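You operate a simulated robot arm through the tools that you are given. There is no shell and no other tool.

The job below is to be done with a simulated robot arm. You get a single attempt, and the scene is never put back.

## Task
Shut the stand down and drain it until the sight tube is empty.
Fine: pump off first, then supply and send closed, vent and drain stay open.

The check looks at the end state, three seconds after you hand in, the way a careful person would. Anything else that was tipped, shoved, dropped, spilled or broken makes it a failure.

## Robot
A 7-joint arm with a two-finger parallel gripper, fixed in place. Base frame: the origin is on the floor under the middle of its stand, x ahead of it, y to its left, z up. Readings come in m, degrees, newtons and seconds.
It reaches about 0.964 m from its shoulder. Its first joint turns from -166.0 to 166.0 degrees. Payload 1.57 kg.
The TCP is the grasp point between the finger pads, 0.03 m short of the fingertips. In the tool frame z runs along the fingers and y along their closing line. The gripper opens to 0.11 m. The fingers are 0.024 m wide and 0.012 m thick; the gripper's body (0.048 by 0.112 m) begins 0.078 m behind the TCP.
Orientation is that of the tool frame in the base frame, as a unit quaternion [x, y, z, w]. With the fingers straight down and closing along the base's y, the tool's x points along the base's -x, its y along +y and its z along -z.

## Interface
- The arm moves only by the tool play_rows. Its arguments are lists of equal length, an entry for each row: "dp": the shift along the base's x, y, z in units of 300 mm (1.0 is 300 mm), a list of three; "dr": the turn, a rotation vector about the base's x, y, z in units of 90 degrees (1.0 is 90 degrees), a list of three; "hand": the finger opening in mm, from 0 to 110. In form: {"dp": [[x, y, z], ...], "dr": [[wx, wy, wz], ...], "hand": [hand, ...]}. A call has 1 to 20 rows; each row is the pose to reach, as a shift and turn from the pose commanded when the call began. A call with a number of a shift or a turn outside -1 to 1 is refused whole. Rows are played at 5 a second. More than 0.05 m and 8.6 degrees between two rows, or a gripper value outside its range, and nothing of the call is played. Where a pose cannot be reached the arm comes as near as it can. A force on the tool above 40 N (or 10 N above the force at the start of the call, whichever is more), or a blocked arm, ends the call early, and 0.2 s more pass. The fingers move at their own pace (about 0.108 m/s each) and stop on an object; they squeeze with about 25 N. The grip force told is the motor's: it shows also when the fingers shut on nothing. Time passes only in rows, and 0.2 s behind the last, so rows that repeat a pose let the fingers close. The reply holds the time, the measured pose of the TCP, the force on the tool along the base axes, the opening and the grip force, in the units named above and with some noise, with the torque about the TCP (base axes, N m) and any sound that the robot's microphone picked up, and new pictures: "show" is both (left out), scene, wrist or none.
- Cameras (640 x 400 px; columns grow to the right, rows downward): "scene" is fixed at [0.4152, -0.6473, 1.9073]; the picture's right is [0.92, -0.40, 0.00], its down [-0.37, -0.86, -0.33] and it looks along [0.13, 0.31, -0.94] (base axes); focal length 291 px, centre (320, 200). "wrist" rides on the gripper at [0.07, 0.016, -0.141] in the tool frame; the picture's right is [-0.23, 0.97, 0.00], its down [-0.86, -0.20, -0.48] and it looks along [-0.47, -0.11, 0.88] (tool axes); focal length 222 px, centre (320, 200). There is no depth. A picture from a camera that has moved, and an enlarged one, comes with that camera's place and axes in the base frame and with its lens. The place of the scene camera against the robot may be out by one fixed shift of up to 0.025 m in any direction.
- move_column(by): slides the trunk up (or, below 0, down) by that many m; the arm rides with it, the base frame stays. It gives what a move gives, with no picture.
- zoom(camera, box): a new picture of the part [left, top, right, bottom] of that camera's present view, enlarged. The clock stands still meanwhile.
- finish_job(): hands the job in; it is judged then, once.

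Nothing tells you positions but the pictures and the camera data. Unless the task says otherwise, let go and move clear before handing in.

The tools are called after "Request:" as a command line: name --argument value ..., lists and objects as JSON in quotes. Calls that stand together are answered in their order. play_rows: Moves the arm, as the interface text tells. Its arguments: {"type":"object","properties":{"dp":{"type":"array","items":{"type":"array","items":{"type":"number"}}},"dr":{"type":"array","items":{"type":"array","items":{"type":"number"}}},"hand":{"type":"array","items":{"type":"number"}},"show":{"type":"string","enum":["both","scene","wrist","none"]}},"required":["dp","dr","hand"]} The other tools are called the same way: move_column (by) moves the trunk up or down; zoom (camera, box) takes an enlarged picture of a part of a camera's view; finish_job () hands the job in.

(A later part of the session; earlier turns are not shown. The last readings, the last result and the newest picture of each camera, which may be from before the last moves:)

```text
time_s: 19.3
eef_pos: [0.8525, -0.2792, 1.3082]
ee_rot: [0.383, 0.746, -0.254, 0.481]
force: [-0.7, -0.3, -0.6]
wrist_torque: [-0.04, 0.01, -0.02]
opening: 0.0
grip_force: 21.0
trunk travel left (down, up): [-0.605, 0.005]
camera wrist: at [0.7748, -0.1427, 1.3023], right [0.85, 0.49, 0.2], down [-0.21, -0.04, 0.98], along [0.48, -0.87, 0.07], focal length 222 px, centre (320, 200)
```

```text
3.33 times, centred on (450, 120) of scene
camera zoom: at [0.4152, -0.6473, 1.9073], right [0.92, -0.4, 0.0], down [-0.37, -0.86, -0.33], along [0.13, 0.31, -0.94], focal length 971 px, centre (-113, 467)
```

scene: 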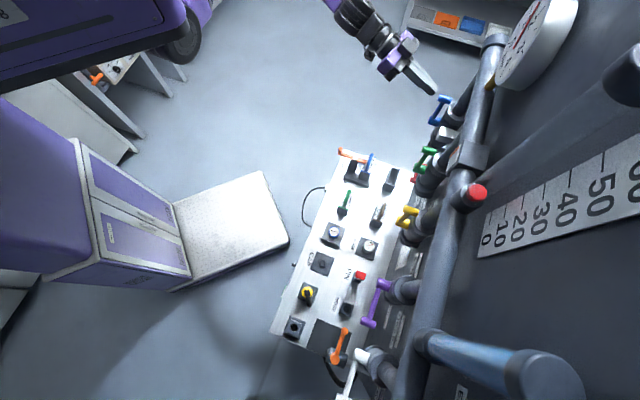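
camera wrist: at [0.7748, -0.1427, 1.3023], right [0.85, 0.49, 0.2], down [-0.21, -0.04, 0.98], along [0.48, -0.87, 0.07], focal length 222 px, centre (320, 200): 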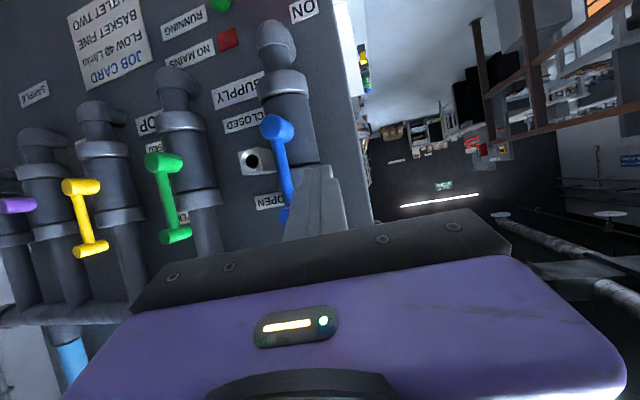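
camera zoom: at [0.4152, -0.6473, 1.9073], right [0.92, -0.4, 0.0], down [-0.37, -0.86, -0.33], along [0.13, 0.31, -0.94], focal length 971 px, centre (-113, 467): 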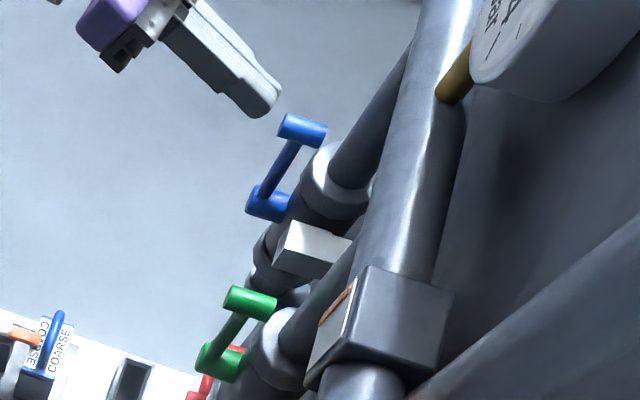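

The blue peg is at about (0.848, −0.352, 1.323), pivot 8.6 cm below. I'll bring the fingertips in on its left side, staying shallow because the white lock box face is just behind.

Request:
play_rows --dp '[[-0.0236, -0.0236, 0.0767], [0.0212, -0.0825, 0.0767], [0.0566, -0.1273, 0.0767], [0.0566, -0.1273, 0.0767]]' --dr '[[0, 0, 0], [0, 0, 0], [0, 0, 0], [0, 0, 0]]' --hand '[0, 0, 0, 0]' --show "both"

Request:
zoom --camera "wrist" --box '[200, 60, 400, 250]'

Request:
zoom --camera "scene" --box '[390, 60, 510, 150]'

```text
time_s: 20.4
eef_pos: [0.8685, -0.3145, 1.3301]
ee_rot: [0.383, 0.748, -0.253, 0.48]
force: [-18.7, 24.7, 7.5]
wrist_torque: [-0.18, -0.14, 0.1]
opening: 0.0
grip_force: 21.2
trunk travel left (down, up): [-0.605, 0.005]
stopped in row 4: the force on the tool passed its limit at 41 N (the readings are from after the stop); the commanded pose is now the measured one
camera wrist: at [0.7897, -0.1771, 1.3251], right [0.85, 0.49, 0.2], down [-0.2, -0.04, 0.98], along [0.48, -0.87, 0.07], focal length 222 px, centre (320, 200)
```

scene: 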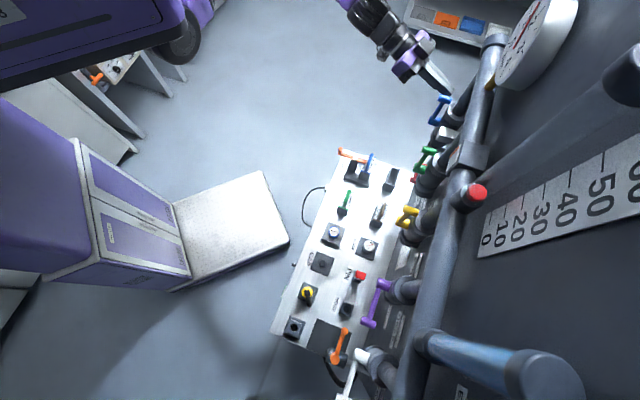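
wrist: 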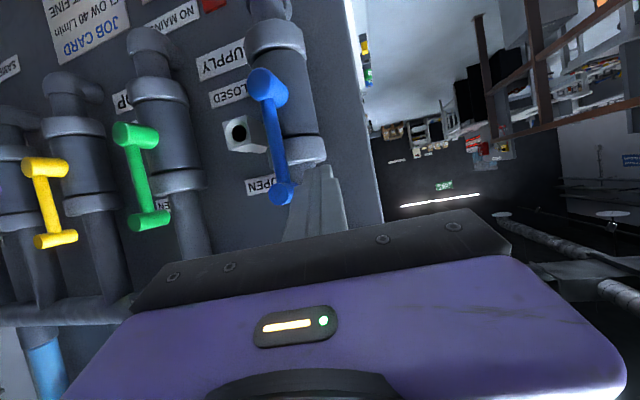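

```text
2.11 times, centred on (300, 155) of wrist
camera zoom: at [0.7897, -0.1771, 1.3251], right [0.85, 0.49, 0.2], down [-0.2, -0.04, 0.98], along [0.48, -0.87, 0.07], focal length 468 px, centre (362, 295)
```

zoom: 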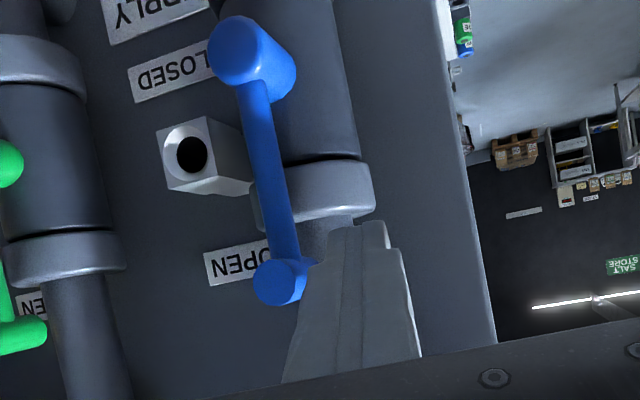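

```text
4.44 times, centred on (450, 105) of scene
camera zoom: at [0.4152, -0.6473, 1.9073], right [0.92, -0.4, 0.0], down [-0.37, -0.86, -0.33], along [0.13, 0.31, -0.94], focal length 1295 px, centre (-258, 622)
```

zoom: 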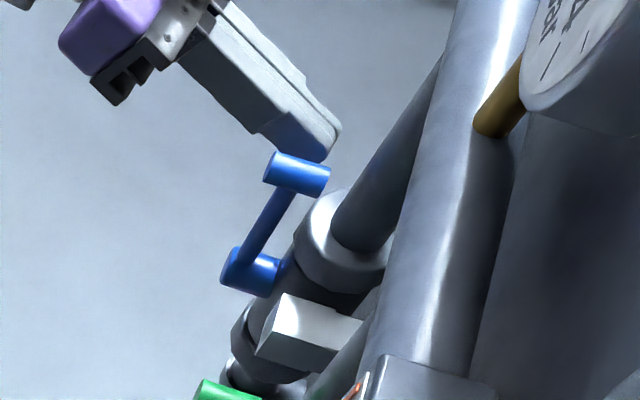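

The fingertips touched something while going in (about 31 N pushing straight back), so I'll stop there and inspect closely before moving.

Request:
zoom --camera "wrist" --box '[260, 140, 350, 220]'

Request:
zoom --camera "scene" --box '[420, 75, 480, 125]'

```text
5.00 times, centred on (305, 180) of wrist
camera zoom: at [0.7897, -0.1771, 1.3251], right [0.85, 0.49, 0.2], down [-0.2, -0.04, 0.98], along [0.48, -0.87, 0.07], focal length 1111 px, centre (395, 300)
```

zoom: 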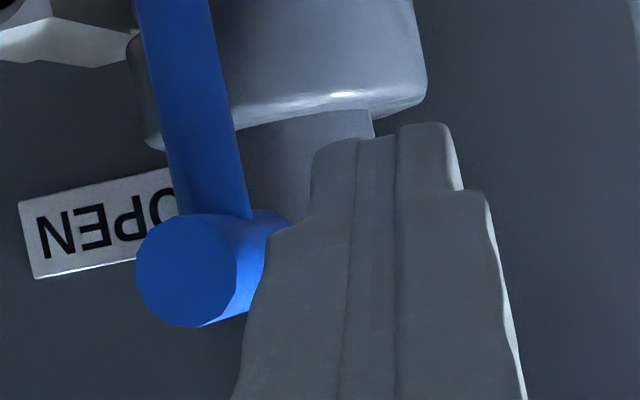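

```text
8.00 times, centred on (450, 100) of scene
camera zoom: at [0.4152, -0.6473, 1.9073], right [0.92, -0.4, 0.0], down [-0.37, -0.86, -0.33], along [0.13, 0.31, -0.94], focal length 2330 px, centre (-720, 1000)
```

zoom: 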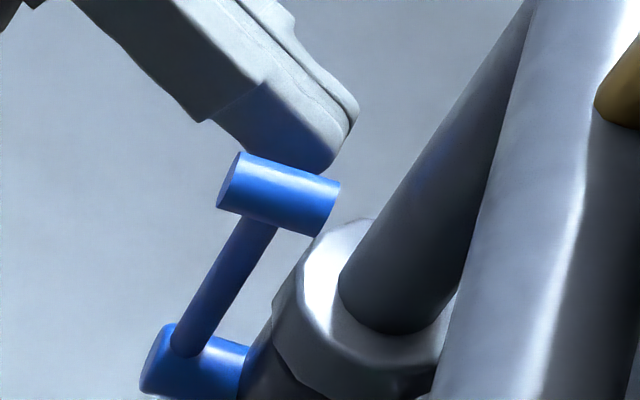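

The fingers look right beside the peg, so the tilted tip probably met the pipe collar. I'll back off, level the tool, and re-approach shallower.

Request:
play_rows --dp '[[-0.0424, 0.0424, 0], [-0.0825, 0.0825, 0], [-0.0825, 0.0825, 0], [-0.0825, 0.0825, 0], [-0.0825, 0.0825, 0], [-0.0825, 0.0825, 0]]' --dr '[[0, 0, 0], [0, 0, 0], [-0.0524, -0.0524, 0], [-0.1047, -0.1047, 0], [-0.157, -0.157, 0], [-0.157, -0.157, 0]]' --hand '[0, 0, 0, 0, 0, 0]' --show "both"

Request:
zoom --camera "wrist" --box '[200, 60, 400, 250]'

Request:
zoom --camera "scene" --box '[400, 65, 480, 125]'

```text
time_s: 21.8
eef_pos: [0.8466, -0.2926, 1.3272]
ee_rot: [0.351, 0.646, -0.294, 0.611]
force: [-0.1, 0.0, 0.0]
wrist_torque: [-0.06, 0.03, -0.03]
opening: 0.0002
grip_force: 21.1
trunk travel left (down, up): [-0.605, 0.005]
camera wrist: at [0.7745, -0.1626, 1.2717], right [0.79, 0.55, 0.27], down [-0.44, 0.19, 0.88], along [0.43, -0.82, 0.39], focal length 222 px, centre (320, 200)
```

scene: 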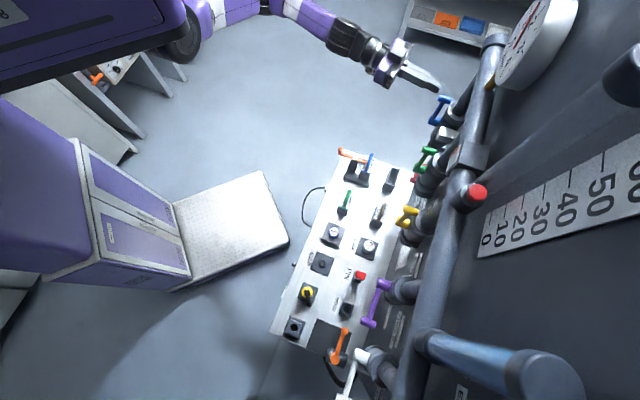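
wrist: 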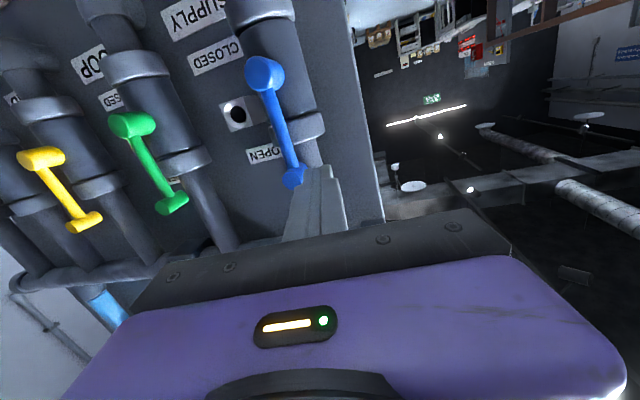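

```text
2.11 times, centred on (300, 155) of wrist
camera zoom: at [0.7745, -0.1626, 1.2717], right [0.79, 0.55, 0.27], down [-0.44, 0.19, 0.88], along [0.43, -0.82, 0.39], focal length 468 px, centre (362, 295)
```

zoom: 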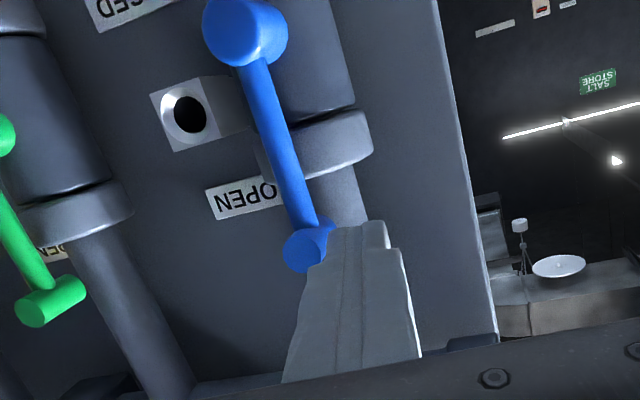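

```text
6.67 times, centred on (440, 95) of scene
camera zoom: at [0.4152, -0.6473, 1.9073], right [0.92, -0.4, 0.0], down [-0.37, -0.86, -0.33], along [0.13, 0.31, -0.94], focal length 1942 px, centre (-480, 900)
```

zoom: 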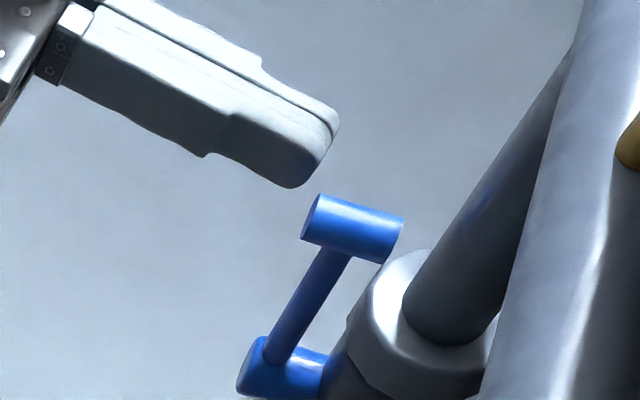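

The tool is level now, and the peg is triangulated at about d=0.843, e=0.356, z=1.326. I'll go in about 1.2 cm past its face and begin the clockwise push.

Request:
play_rows --dp '[[0.0247, -0.0247, 0], [0.0495, -0.0495, 0], [0.0337, -0.0653, 0.002], [-0.02, -0.119, 0.0117], [-0.0735, -0.1725, 0.0017], [-0.1235, -0.2225, -0.028]]' --dr '[[0, 0, 0], [0, 0, 0], [0, 0, 0], [0, 0, 0], [0, 0, 0], [0, 0, 0]]' --hand '[0, 0, 0, 0, 0, 0]' --show "both"

Request:
zoom --camera "wrist" --box '[200, 60, 400, 250]'

Request:
zoom --camera "scene" --box '[400, 65, 480, 125]'

```text
time_s: 23.2
eef_pos: [0.8077, -0.3604, 1.3212]
ee_rot: [0.35, 0.645, -0.295, 0.611]
force: [0.2, -0.5, -0.7]
wrist_torque: [0.01, -0.01, -0.01]
opening: 0.0001
grip_force: 21.6
trunk travel left (down, up): [-0.605, 0.005]
camera wrist: at [0.737, -0.2304, 1.2637], right [0.79, 0.54, 0.27], down [-0.43, 0.19, 0.88], along [0.43, -0.82, 0.39], focal length 222 px, centre (320, 200)
```

scene: 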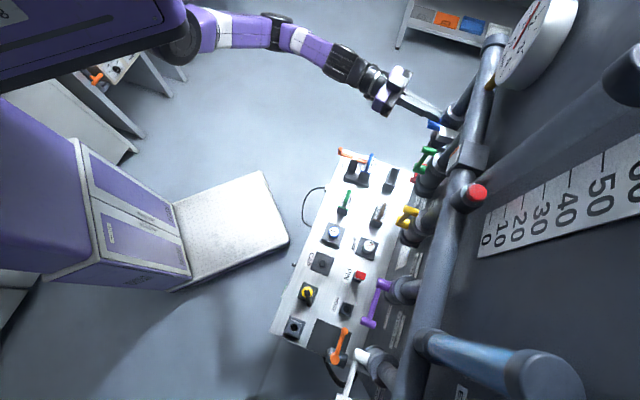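
wrist: 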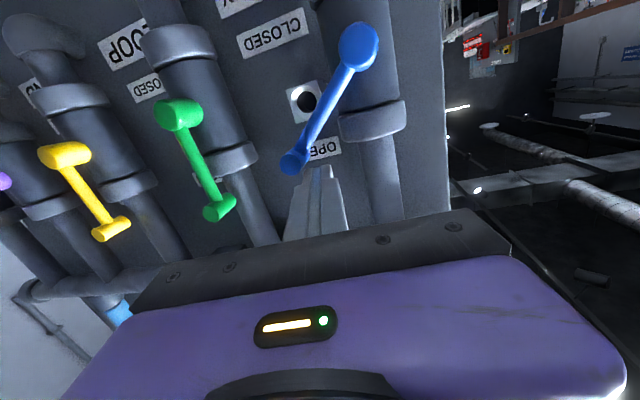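

```text
2.11 times, centred on (300, 155) of wrist
camera zoom: at [0.737, -0.2304, 1.2637], right [0.79, 0.54, 0.27], down [-0.43, 0.19, 0.88], along [0.43, -0.82, 0.39], focal length 468 px, centre (362, 295)
```

zoom: 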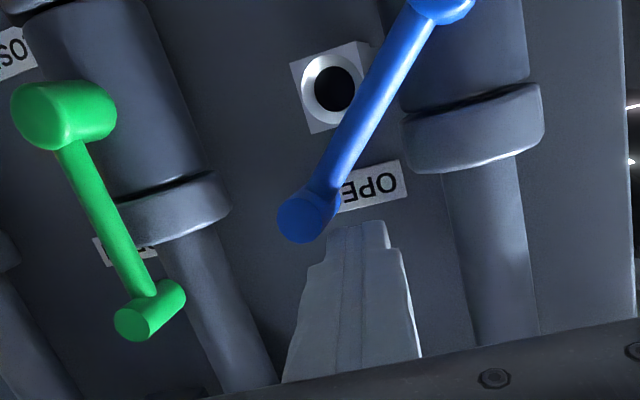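

```text
6.67 times, centred on (440, 95) of scene
camera zoom: at [0.4152, -0.6473, 1.9073], right [0.92, -0.4, 0.0], down [-0.37, -0.86, -0.33], along [0.13, 0.31, -0.94], focal length 1942 px, centre (-480, 900)
```

zoom: 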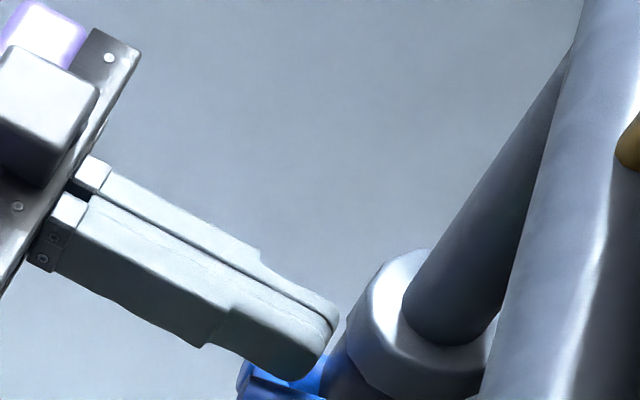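

The blue lever is at about 45° and moving freely with low force. I'll continue the push down to horizontal.

Request:
play_rows --dp '[[-0.0427, -0.0427, -0.0467], [-0.0757, -0.0757, -0.1077], [-0.0962, -0.0962, -0.1783], [-0.0962, -0.0962, -0.1833]]' --dr '[[0, 0, 0], [0, 0, 0], [0, 0, 0], [0, 0, 0]]' --hand '[0, 0, 0, 0]' --show "both"

Request:
zoom --camera "wrist" --box '[200, 60, 440, 250]'

Request:
zoom --camera "scene" --box '[400, 85, 480, 145]'

```text
time_s: 24.2
eef_pos: [0.7783, -0.3875, 1.2649]
ee_rot: [0.351, 0.645, -0.296, 0.611]
force: [-0.1, 0.4, -0.9]
wrist_torque: [-0.03, 0.0, 0.01]
opening: 0.0001
grip_force: 21.2
trunk travel left (down, up): [-0.605, 0.005]
camera wrist: at [0.7081, -0.2579, 1.2079], right [0.79, 0.54, 0.27], down [-0.43, 0.19, 0.88], along [0.43, -0.82, 0.39], focal length 222 px, centre (320, 200)
```

scene: 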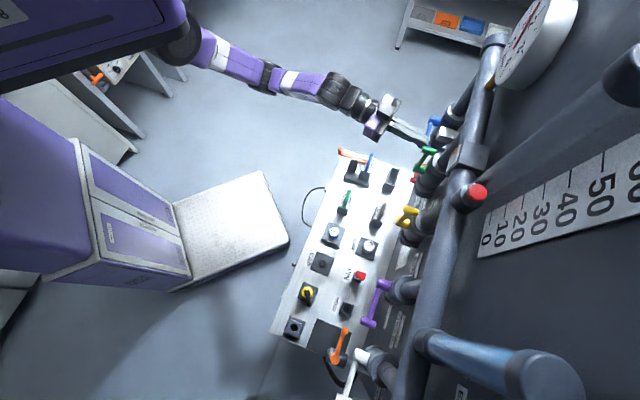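
wrist: 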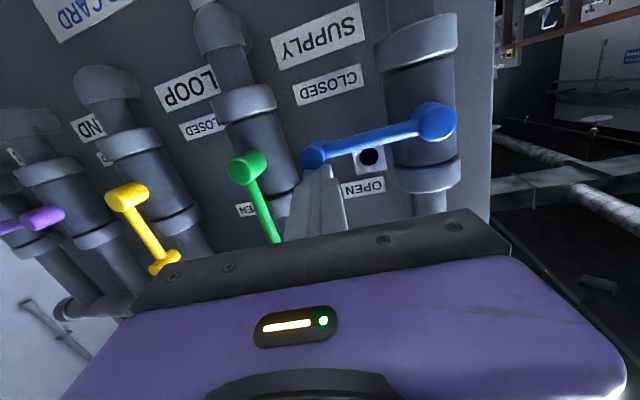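

```text
2.11 times, centred on (320, 155) of wrist
camera zoom: at [0.7081, -0.2579, 1.2079], right [0.79, 0.54, 0.27], down [-0.43, 0.19, 0.88], along [0.43, -0.82, 0.39], focal length 468 px, centre (320, 295)
```

zoom: 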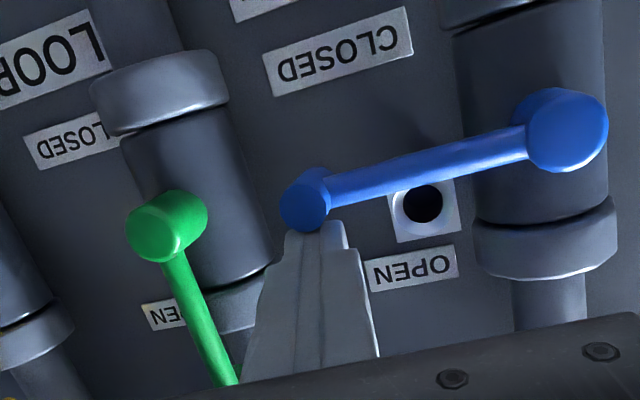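

```text
6.67 times, centred on (440, 115) of scene
camera zoom: at [0.4152, -0.6473, 1.9073], right [0.92, -0.4, 0.0], down [-0.37, -0.86, -0.33], along [0.13, 0.31, -0.94], focal length 1942 px, centre (-480, 767)
```

zoom: 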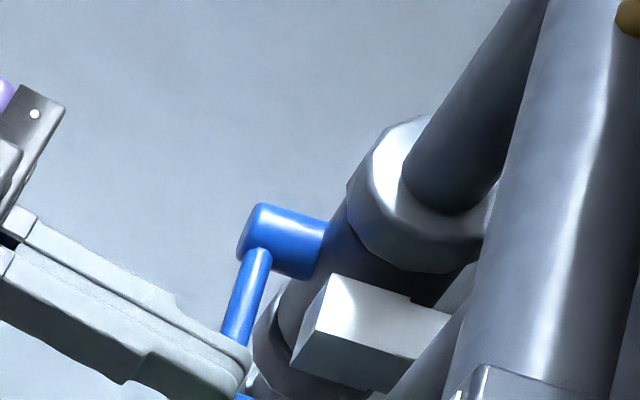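

The blue lever is at about 87°. I'll nudge it a few millimetres further to seat it at CLOSED.

Request:
play_rows --dp '[[0, 0, -0.012], [0, 0, -0.024], [0, 0, -0.024]]' --dr '[[0, 0, 0], [0, 0, 0], [0, 0, 0]]' --hand '[0, 0, 0]' --show "wrist"

Request:
zoom --camera "wrist" --box '[200, 60, 440, 250]'

```text
time_s: 25.0
eef_pos: [0.7785, -0.3867, 1.2631]
ee_rot: [0.351, 0.642, -0.296, 0.614]
force: [8.0, -12.0, 29.4]
wrist_torque: [-0.8, -0.64, 0.09]
opening: 0.0001
grip_force: 21.5
trunk travel left (down, up): [-0.605, 0.005]
camera wrist: at [0.7084, -0.2581, 1.2043], right [0.79, 0.55, 0.28], down [-0.44, 0.2, 0.88], along [0.42, -0.81, 0.4], focal length 222 px, centre (320, 200)
```

wrist: 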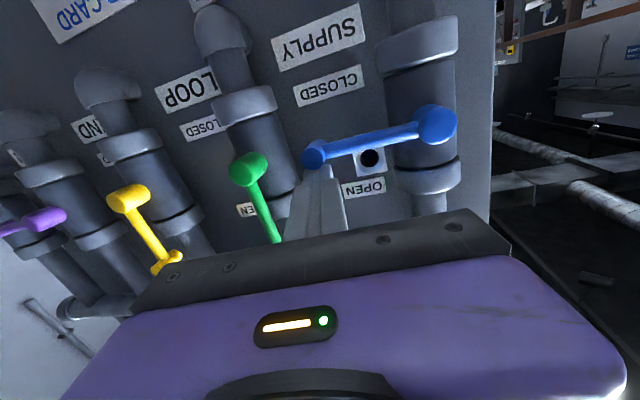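

```text
2.11 times, centred on (320, 155) of wrist
camera zoom: at [0.7084, -0.2581, 1.2043], right [0.79, 0.55, 0.28], down [-0.44, 0.2, 0.88], along [0.42, -0.81, 0.4], focal length 468 px, centre (320, 295)
```

zoom: 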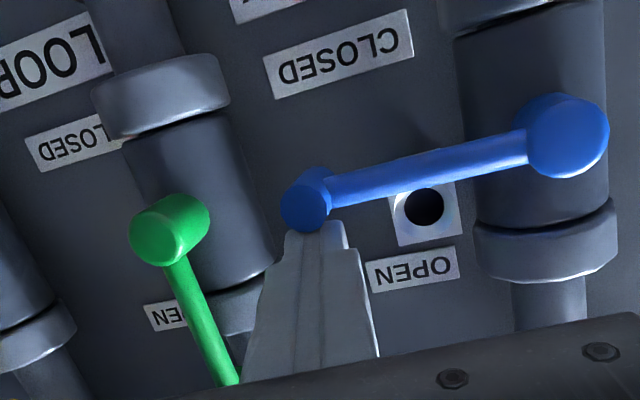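

The force rose to ~32 N at the end stop, so SUPPLY is fully closed. Now I'll lift off, retreat, and move right to the yellow SEND lever.

Request:
play_rows --dp '[[0, 0, 0.0667], [-0.0707, 0.0707, 0.0667], [-0.1296, 0.1296, 0.1], [-0.2298, 0.0295, 0.13], [-0.33, -0.0707, 0.16], [-0.4302, -0.1709, 0.19], [-0.5303, -0.2711, 0.217], [-0.5303, -0.2711, 0.217]]' --dr '[[0, 0, 0], [0, 0, 0], [0, 0, 0], [0, 0, 0], [0, 0, 0], [0, 0, 0], [0, 0, 0], [0, 0, 0]]' --hand '[0, 0, 0, 0, 0, 0, 0, 0]' --show "both"

Request:
zoom --camera "wrist" --box '[200, 60, 440, 250]'

Request:
zoom --camera "scene" --box '[370, 100, 490, 250]'

```text
time_s: 26.8
eef_pos: [0.7111, -0.3764, 1.2961]
ee_rot: [0.352, 0.646, -0.297, 0.609]
force: [0.2, -0.1, 0.0]
wrist_torque: [0.01, -0.02, 0.03]
opening: 0.0
grip_force: 21.2
out of reach, approached as far as the arm can: row 4, 5, 6, 7, 8
trunk travel left (down, up): [-0.605, 0.005]
camera wrist: at [0.6398, -0.2468, 1.2399], right [0.8, 0.54, 0.27], down [-0.43, 0.19, 0.88], along [0.42, -0.82, 0.39], focal length 222 px, centre (320, 200)
```

scene: 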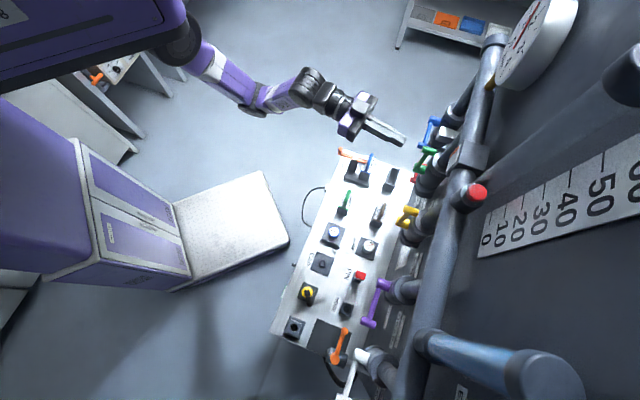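
wrist: 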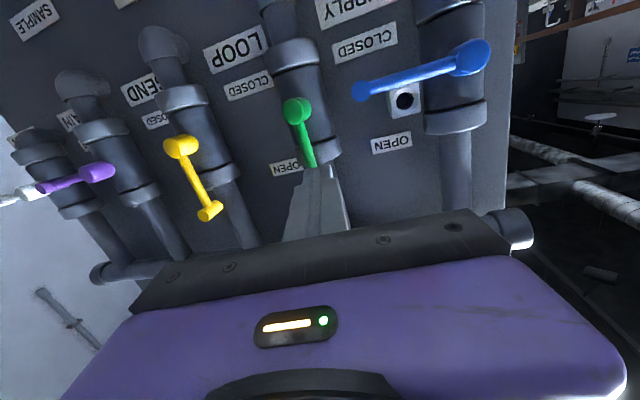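

```text
2.11 times, centred on (320, 155) of wrist
camera zoom: at [0.6398, -0.2468, 1.2399], right [0.8, 0.54, 0.27], down [-0.43, 0.19, 0.88], along [0.42, -0.82, 0.39], focal length 468 px, centre (320, 295)
```

zoom: 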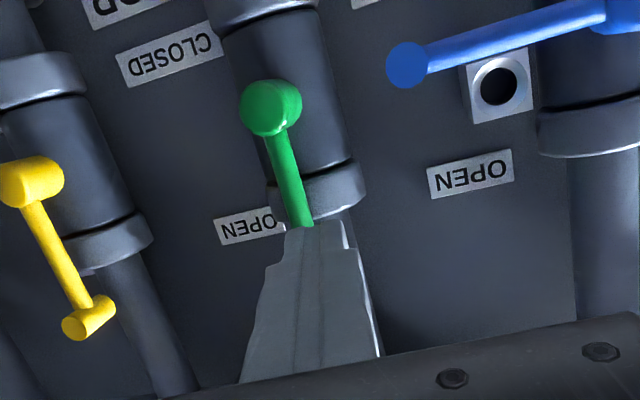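

```text
2.67 times, centred on (430, 175) of scene
camera zoom: at [0.4152, -0.6473, 1.9073], right [0.92, -0.4, 0.0], down [-0.37, -0.86, -0.33], along [0.13, 0.31, -0.94], focal length 777 px, centre (27, 267)
```

zoom: 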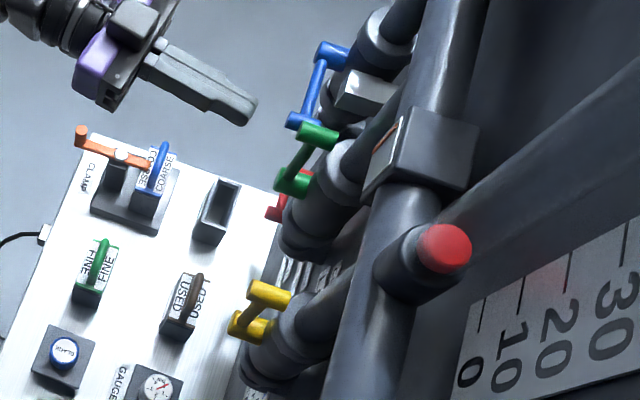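

The arm re-bent with its elbow on the other side and can't fold further right from here. I'll look at its posture before choosing how to travel to the yellow lever.

Request:
zoom --camera "scene" --box '[140, 0, 420, 175]'

Request:
play_rows --dp '[[0, 0, 0]]' --dr '[[0, 0, 0]]' --hand '[0]' --show "none"

```text
2.29 times, centred on (280, 88) of scene
camera zoom: at [0.4152, -0.6473, 1.9073], right [0.92, -0.4, 0.0], down [-0.37, -0.86, -0.33], along [0.13, 0.31, -0.94], focal length 666 px, centre (411, 457)
```

zoom: 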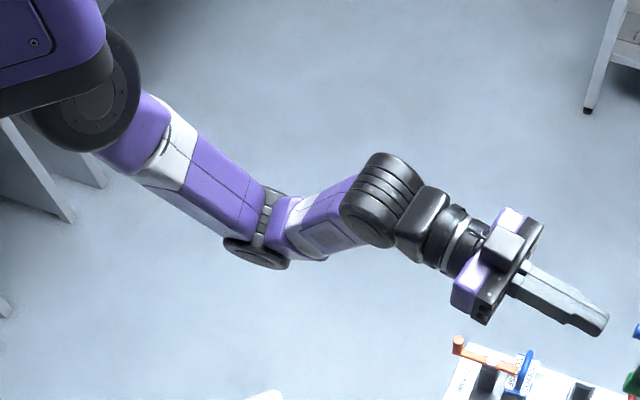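

```text
time_s: 27.2
eef_pos: [0.7094, -0.3752, 1.2957]
ee_rot: [0.352, 0.646, -0.297, 0.609]
force: [-0.4, 0.7, 0.3]
wrist_torque: [0.04, 0.0, 0.01]
opening: 0.0
grip_force: 21.6
trunk travel left (down, up): [-0.605, 0.005]
```

The shoulder-to-wrist fold limit (about 0.3 m) is the problem, so I'll take a route lower and slightly further out. That means dropping below the levers, sliding right, then coming back up between green and yellow.

Request:
play_rows --dp '[[0.0165, -0.0165, -0.133], [0.033, -0.033, -0.267], [0.0471, -0.0471, -0.383], [-0.0613, -0.1556, -0.383], [-0.1697, -0.264, -0.383], [-0.2758, -0.37, -0.383]]' --dr '[[0, 0, 0], [0, 0, 0], [0, 0, 0], [0, 0, 0], [0, 0, 0], [0, 0, 0]]' --hand '[0, 0, 0, 0, 0, 0]' --show "both"

```text
time_s: 28.6
eef_pos: [0.7137, -0.4275, 1.2033]
ee_rot: [0.371, 0.641, -0.33, 0.585]
force: [-0.1, -0.3, -0.2]
wrist_torque: [0.02, 0.0, -0.02]
opening: 0.0002
grip_force: 21.4
out of reach, approached as far as the arm can: row 1, 2, 3, 4, 5, 6
trunk travel left (down, up): [-0.605, 0.005]
camera wrist: at [0.6529, -0.2927, 1.15], right [0.85, 0.47, 0.24], down [-0.38, 0.23, 0.9], along [0.37, -0.85, 0.38], focal length 222 px, centre (320, 200)
```

scene: 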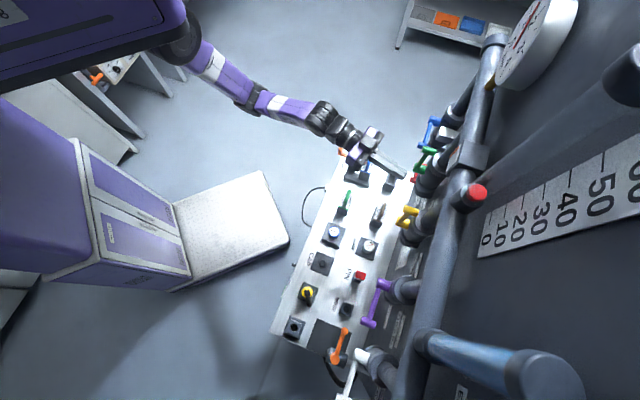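
wrist: 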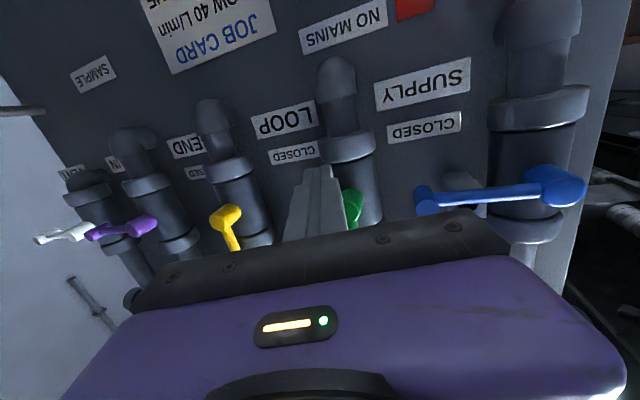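

Still limited: the elbow is hanging down in this posture. I'll retrace to the spot in front of the blue valve, where the elbow was out to the left, and then travel right the way I came originally.

Request:
play_rows --dp '[[-0.0471, 0.0471, 0.067], [0.0471, 0.1414, 0.15], [0.1414, 0.2357, 0.233], [0.2357, 0.33, 0.317], [0.33, 0.4243, 0.4], [0.4243, 0.4714, 0.413], [0.4243, 0.4714, 0.413]]' --dr '[[0.0007, -0.0043, 0.0094], [0.0014, -0.0087, 0.0188], [0.0021, -0.013, 0.0282], [0.0028, -0.0174, 0.0376], [0.0035, -0.0217, 0.047], [0.0042, -0.0261, 0.0564], [0.0042, -0.0261, 0.0564]]' --hand '[0, 0, 0, 0, 0, 0, 0]' --show "scene"

Request:
zoom --camera "scene" --box '[140, 0, 480, 200]'

```text
time_s: 30.2
eef_pos: [0.8414, -0.2842, 1.3279]
ee_rot: [0.35, 0.646, -0.294, 0.612]
force: [0.0, 0.2, 0.4]
wrist_torque: [0.02, -0.02, -0.02]
opening: 0.0
grip_force: 20.9
trunk travel left (down, up): [-0.605, 0.005]
```

scene: 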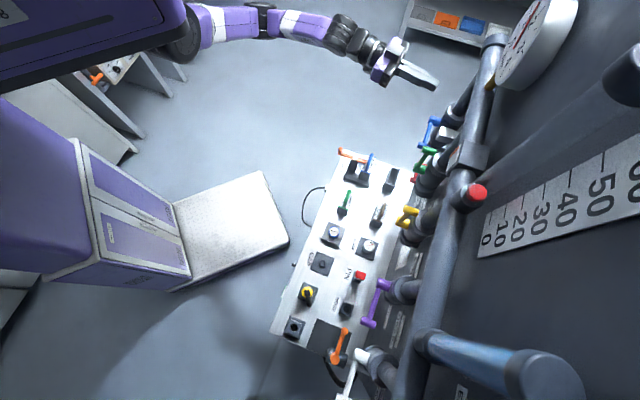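

```text
1.88 times, centred on (310, 100) of scene
camera zoom: at [0.4152, -0.6473, 1.9073], right [0.92, -0.4, 0.0], down [-0.37, -0.86, -0.33], along [0.13, 0.31, -0.94], focal length 548 px, centre (339, 388)
```

zoom: 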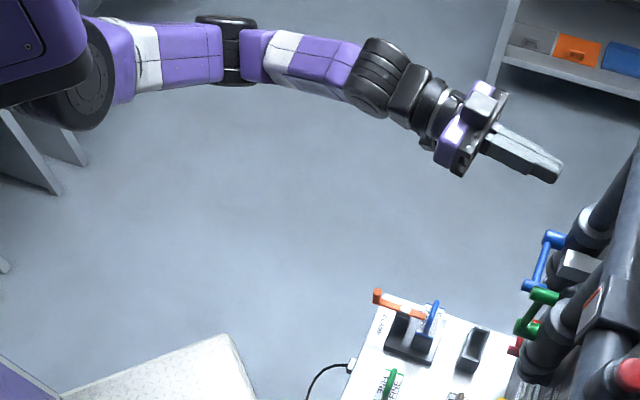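

The elbow has partly come back. Pitching the tool down should lift the elbow to the left again; I'll do that here in free space.

Request:
play_rows --dp '[[-0.02, 0.02, 0], [-0.04, 0.04, 0], [-0.06, 0.06, 0], [-0.06, 0.06, 0], [-0.06, 0.06, 0], [-0.06, 0.06, 0]]' --dr '[[0.0524, 0.0524, 0], [0.1047, 0.1047, 0], [0.157, 0.157, 0], [0.2094, 0.2094, 0], [0.2618, 0.2618, 0], [0.314, 0.314, 0]]' --hand '[0, 0, 0, 0, 0, 0]' --show "scene"

Request:
zoom --camera "scene" --box '[140, 0, 480, 200]'

```text
time_s: 31.6
eef_pos: [0.8235, -0.2654, 1.3265]
ee_rot: [0.405, 0.826, -0.204, 0.334]
force: [0.3, 0.4, 0.3]
wrist_torque: [-0.04, 0.01, -0.01]
opening: 0.0002
grip_force: 21.3
trunk travel left (down, up): [-0.605, 0.005]
```

scene: 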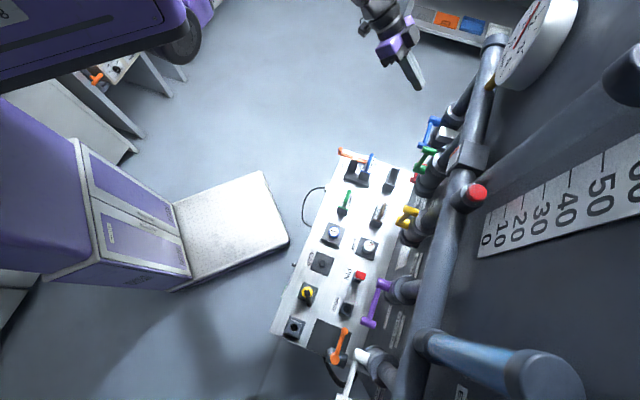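

```text
1.88 times, centred on (310, 100) of scene
camera zoom: at [0.4152, -0.6473, 1.9073], right [0.92, -0.4, 0.0], down [-0.37, -0.86, -0.33], along [0.13, 0.31, -0.94], focal length 548 px, centre (339, 388)
```

zoom: 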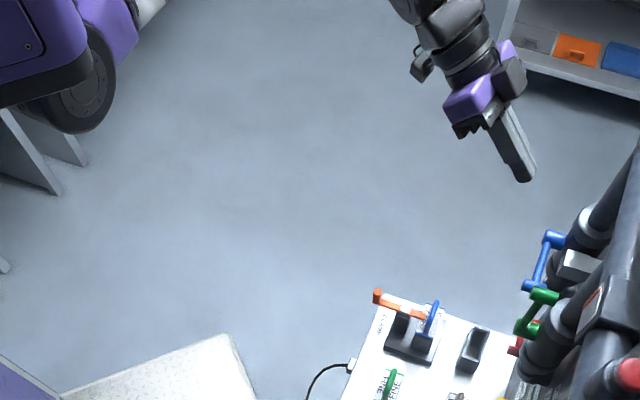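

The elbow is back out to the left. Now I'll slide right at this pitch, well in front of the levers, to reach the yellow SEND valve.

Request:
play_rows --dp '[[-0.1091, -0.0889, 0], [-0.2182, -0.1778, 0], [-0.3273, -0.2667, 0], [-0.4364, -0.3556, 0], [-0.5455, -0.4445, 0], [-0.6546, -0.5334, 0], [-0.764, -0.622, 0]]' --dr '[[0, 0, 0], [0, 0, 0], [0, 0, 0], [0, 0, 0], [0, 0, 0], [0, 0, 0], [0, 0, 0]]' --hand '[0, 0, 0, 0, 0, 0, 0]' --show "both"

```text
time_s: 33.2
eef_pos: [0.5939, -0.4514, 1.3276]
ee_rot: [0.405, 0.826, -0.205, 0.335]
force: [0.1, -0.5, -0.2]
wrist_torque: [-0.03, 0.01, 0.0]
opening: 0.0
grip_force: 21.1
trunk travel left (down, up): [-0.605, 0.005]
camera wrist: at [0.5211, -0.319, 1.3747], right [0.89, 0.45, 0.1], down [0.04, -0.28, 0.96], along [0.46, -0.85, -0.27], focal length 222 px, centre (320, 200)
```

scene: 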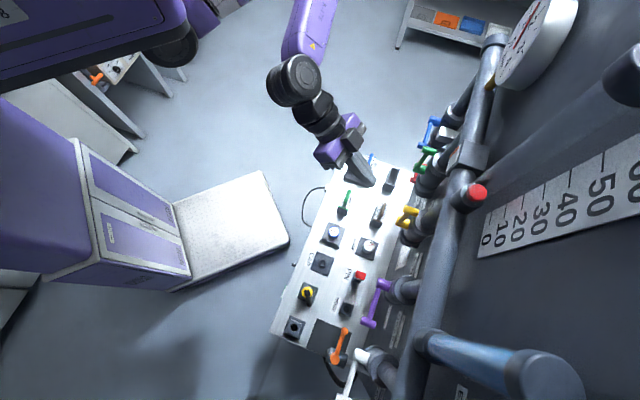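
wrist: 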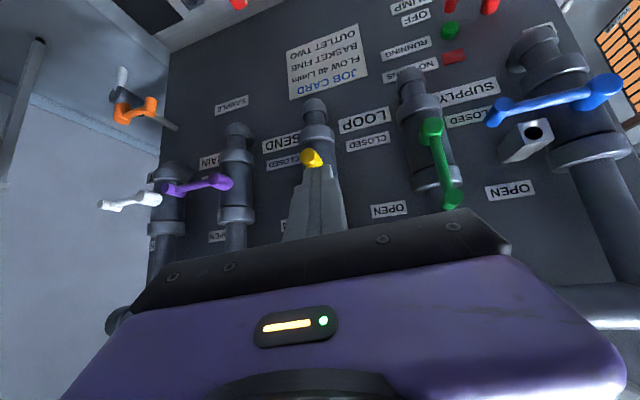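

The arm is in good posture in front of yellow. I'll level the tool most of the way here, then locate the yellow peg precisely.

Request:
play_rows --dp '[[0, 0, 0], [0, 0, 0], [0, 0, 0], [0, 0, 0], [0, 0, 0], [0, 0, 0]]' --dr '[[-0.05, -0.05, 0], [-0.1, -0.1, 0], [-0.15, -0.15, 0], [-0.2, -0.2, 0], [-0.25, -0.25, 0], [-0.25, -0.25, 0]]' --hand '[0, 0, 0, 0, 0, 0]' --show "both"

Request:
zoom --camera "wrist" --box '[220, 80, 420, 260]'

Request:
zoom --camera "scene" --box '[370, 180, 470, 260]'

```text
time_s: 34.6
eef_pos: [0.5968, -0.4511, 1.3294]
ee_rot: [0.376, 0.722, -0.264, 0.517]
force: [0.3, -0.5, -1.1]
wrist_torque: [-0.02, -0.03, 0.01]
opening: 0.0001
grip_force: 21.7
out of reach, approached as far as the arm can: row 4, 5, 6
trunk travel left (down, up): [-0.605, 0.005]
camera wrist: at [0.5191, -0.3146, 1.3103], right [0.84, 0.5, 0.22], down [-0.27, 0.02, 0.96], along [0.48, -0.86, 0.15], focal length 222 px, centre (320, 200)
```

scene: 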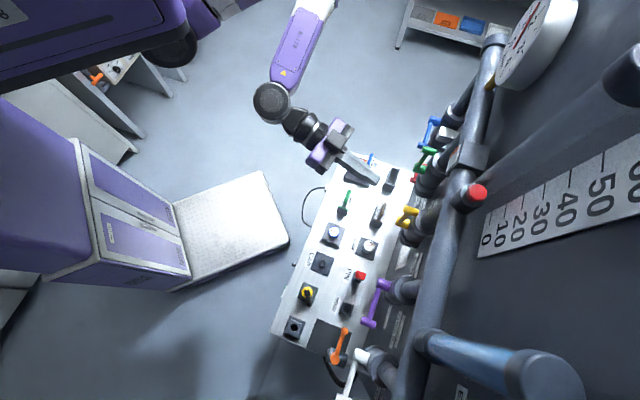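
wrist: 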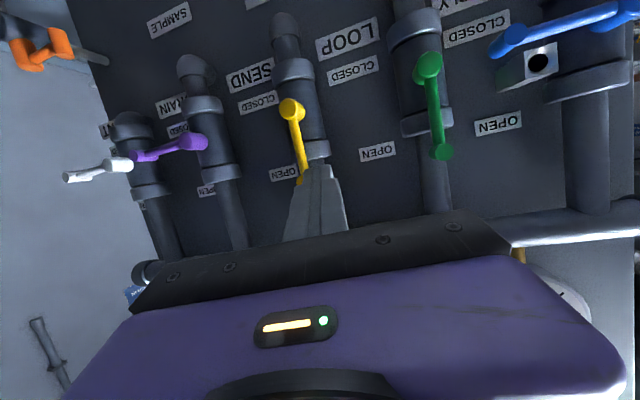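

```text
2.22 times, centred on (320, 170) of wrist
camera zoom: at [0.5191, -0.3146, 1.3103], right [0.84, 0.5, 0.22], down [-0.27, 0.02, 0.96], along [0.48, -0.86, 0.15], focal length 494 px, centre (320, 267)
```

zoom: 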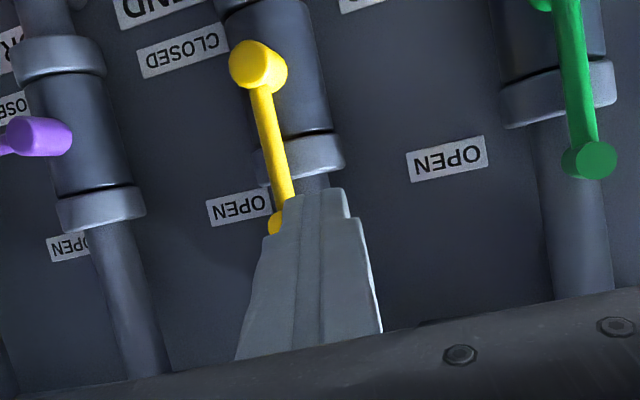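

```text
5.00 times, centred on (420, 220) of scene
camera zoom: at [0.4152, -0.6473, 1.9073], right [0.92, -0.4, 0.0], down [-0.37, -0.86, -0.33], along [0.13, 0.31, -0.94], focal length 1456 px, centre (-180, 100)
```

zoom: 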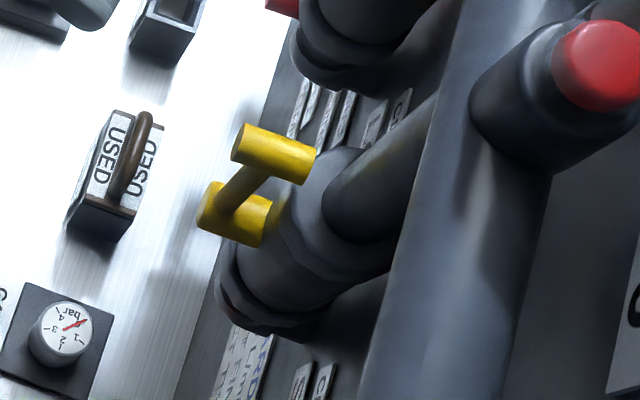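

The tool is pitched ~19° down at e≈0.10, just left of yellow; the yellow peg is at about e=0.062, z=1.326. I'll move closer and check.

Request:
play_rows --dp '[[0.0672, -0.0742, 0.005], [0.1343, -0.1485, 0.01], [0.1343, -0.1485, 0.01]]' --dr '[[0, 0, 0], [0, 0, 0], [0, 0, 0]]' --hand '[0, 0, 0]' --show "wrist"

Request:
zoom --camera "wrist" --box '[220, 80, 420, 260]'

```text
time_s: 35.4
eef_pos: [0.6375, -0.4951, 1.3312]
ee_rot: [0.376, 0.722, -0.264, 0.517]
force: [0.2, -0.3, 0.0]
wrist_torque: [-0.01, -0.03, 0.01]
opening: 0.0
grip_force: 21.3
trunk travel left (down, up): [-0.605, 0.005]
camera wrist: at [0.5598, -0.3598, 1.312], right [0.84, 0.5, 0.22], down [-0.27, 0.02, 0.96], along [0.48, -0.86, 0.15], focal length 222 px, centre (320, 200)
```

wrist: 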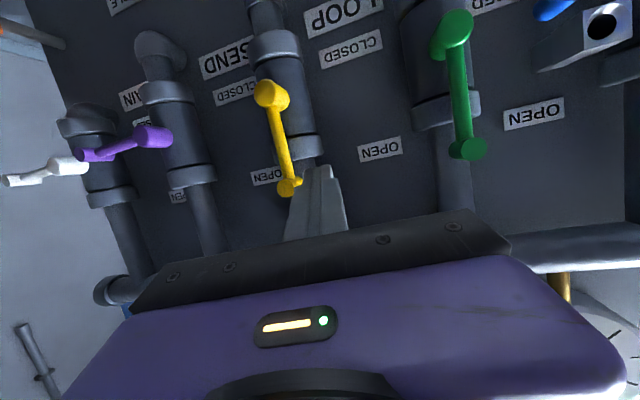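

```text
2.22 times, centred on (320, 170) of wrist
camera zoom: at [0.5598, -0.3598, 1.312], right [0.84, 0.5, 0.22], down [-0.27, 0.02, 0.96], along [0.48, -0.86, 0.15], focal length 494 px, centre (320, 267)
```

zoom: 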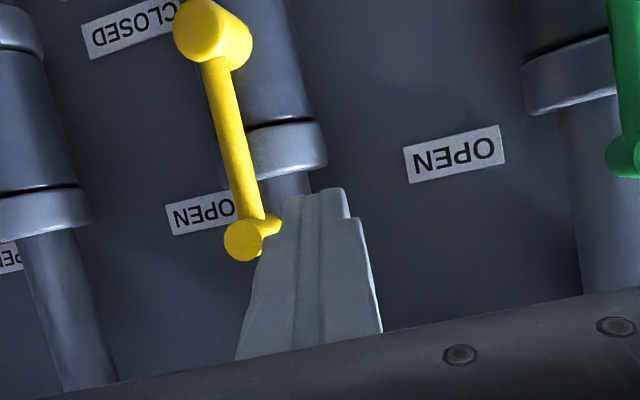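

Yellow peg confirmed at about e=0.056–0.061, z=1.326, d=0.843. I'll insert the fingertips on its left and start the clockwise push.

Request:
play_rows --dp '[[0.0323, -0.0323, 0.004], [0.0643, -0.0643, 0.0087], [0.0325, -0.0962, 0.0087], [-0.0212, -0.1499, 0.0183], [-0.0747, -0.2034, 0.0083], [-0.1247, -0.2534, -0.0213]]' --dr '[[0, 0, 0], [0, 0, 0], [0, 0, 0], [0, 0, 0], [0, 0, 0], [0, 0, 0]]' --hand '[0, 0, 0, 0, 0, 0]' --show "wrist"

Request:
zoom --camera "wrist" --box '[220, 80, 420, 260]'

```text
time_s: 36.8
eef_pos: [0.5986, -0.5715, 1.3262]
ee_rot: [0.376, 0.722, -0.265, 0.517]
force: [-0.1, -0.2, 0.2]
wrist_torque: [0.01, 0.02, -0.01]
opening: 0.0
grip_force: 21.6
trunk travel left (down, up): [-0.605, 0.005]
camera wrist: at [0.5223, -0.4354, 1.3067], right [0.84, 0.5, 0.22], down [-0.27, 0.03, 0.96], along [0.48, -0.87, 0.16], focal length 222 px, centre (320, 200)
```

wrist: 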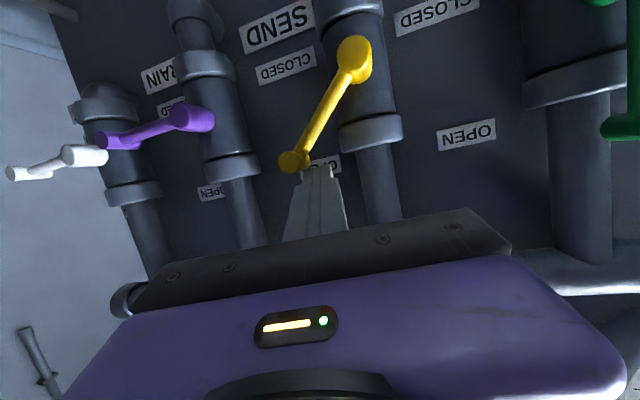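

```text
2.22 times, centred on (320, 170) of wrist
camera zoom: at [0.5223, -0.4354, 1.3067], right [0.84, 0.5, 0.22], down [-0.27, 0.03, 0.96], along [0.48, -0.87, 0.16], focal length 494 px, centre (320, 267)
```

zoom: 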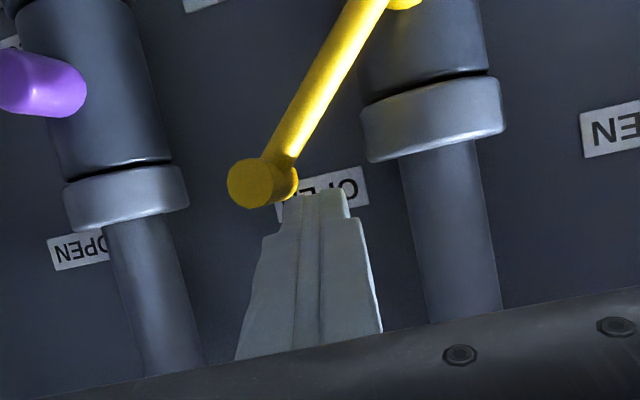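

The yellow lever is at ~45°. Continuing the push down to CLOSED and seating it against its stop.

Request:
play_rows --dp '[[-0.0429, -0.0429, -0.0467], [-0.0757, -0.0757, -0.1077], [-0.0962, -0.0962, -0.1783], [-0.0962, -0.0962, -0.1983], [-0.0962, -0.0962, -0.2083]]' --dr '[[0, 0, 0], [0, 0, 0], [0, 0, 0], [0, 0, 0], [0, 0, 0]]' --hand '[0, 0, 0, 0, 0]' --show "wrist"

Request:
zoom --camera "wrist" --box '[200, 60, 440, 250]'

```text
time_s: 38.0
eef_pos: [0.5712, -0.6008, 1.2691]
ee_rot: [0.374, 0.719, -0.267, 0.521]
force: [-1.9, 7.3, 33.7]
wrist_torque: [-0.51, -0.41, -0.09]
opening: 0.0
grip_force: 21.7
trunk travel left (down, up): [-0.605, 0.005]
camera wrist: at [0.493, -0.4649, 1.2483], right [0.83, 0.5, 0.22], down [-0.27, 0.03, 0.96], along [0.48, -0.86, 0.17], focal length 222 px, centre (320, 200)
```

wrist: 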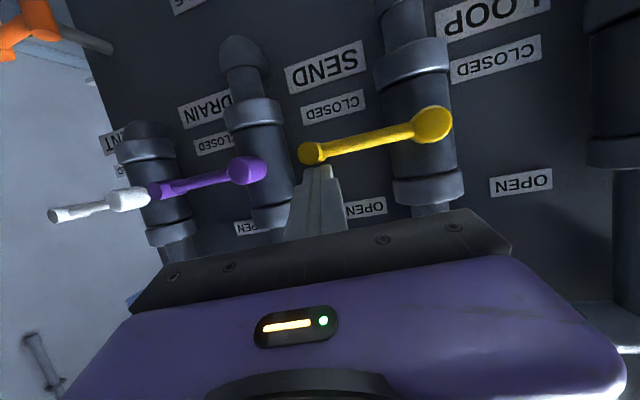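

```text
2.11 times, centred on (320, 155) of wrist
camera zoom: at [0.493, -0.4649, 1.2483], right [0.83, 0.5, 0.22], down [-0.27, 0.03, 0.96], along [0.48, -0.86, 0.17], focal length 468 px, centre (320, 295)
```

zoom: 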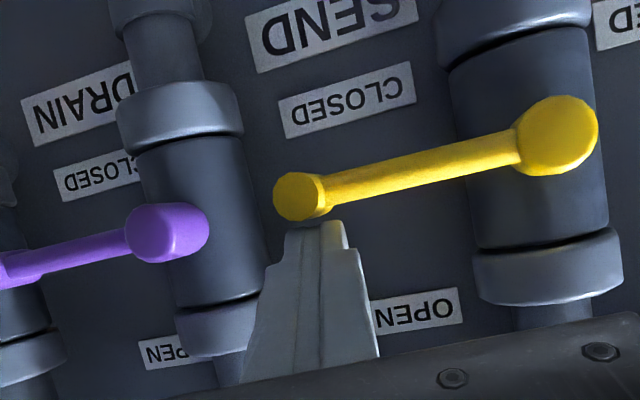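

SEND is closed (33 N at the stop). Next is VENT (white), lying horizontal to the right, so I'll retreat and move right and down to get under its peg.

Request:
play_rows --dp '[[0, 0, 0.067], [-0.0707, 0.0707, 0.067], [-0.1414, 0.1414, 0.067], [-0.2416, 0.0412, 0.03], [-0.3418, -0.0589, 0], [-0.4419, -0.1591, -0.04], [-0.5421, -0.2593, -0.08], [-0.6423, -0.3594, -0.12], [-0.7425, -0.4596, -0.16], [-0.8415, -0.5586, -0.207]]' --dr '[[0, 0, 0], [0, 0, 0], [0, 0, 0], [0, 0, 0], [0, 0, 0], [0, 0, 0], [0, 0, 0], [0, 0, 0], [0, 0, 0], [0, 0, 0]]' --hand '[0, 0, 0, 0, 0, 0, 0, 0, 0, 0]' --show "both"

Request:
zoom --camera "wrist" --box '[200, 60, 440, 250]'

```text
time_s: 40.2
eef_pos: [0.3161, -0.7682, 1.199]
ee_rot: [0.376, 0.722, -0.264, 0.517]
force: [-0.4, 0.7, -0.6]
wrist_torque: [0.0, -0.02, -0.01]
opening: 0.0002
grip_force: 21.4
trunk travel left (down, up): [-0.605, 0.005]
camera wrist: at [0.2397, -0.6322, 1.1799], right [0.84, 0.5, 0.22], down [-0.27, 0.02, 0.96], along [0.48, -0.86, 0.15], focal length 222 px, centre (320, 200)
```

scene: 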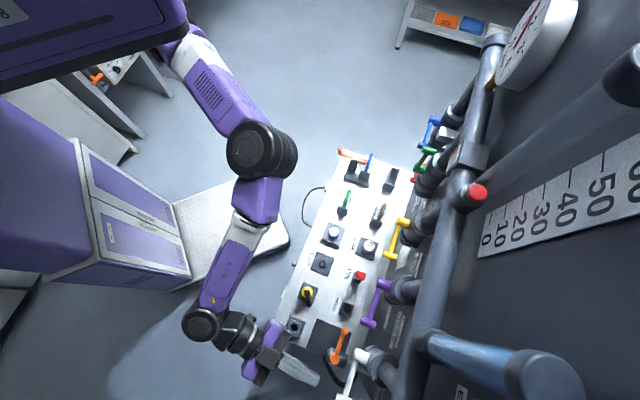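
wrist: 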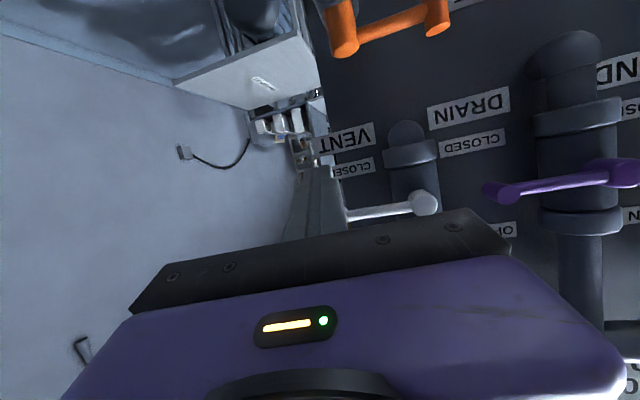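

```text
2.11 times, centred on (320, 155) of wrist
camera zoom: at [0.2397, -0.6322, 1.1799], right [0.84, 0.5, 0.22], down [-0.27, 0.02, 0.96], along [0.48, -0.86, 0.15], focal length 468 px, centre (320, 295)
```

zoom: 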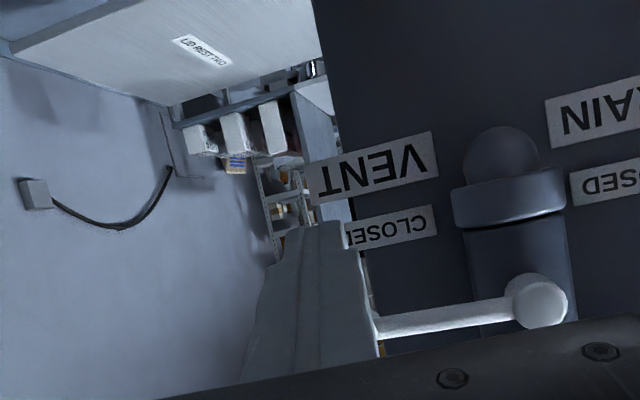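

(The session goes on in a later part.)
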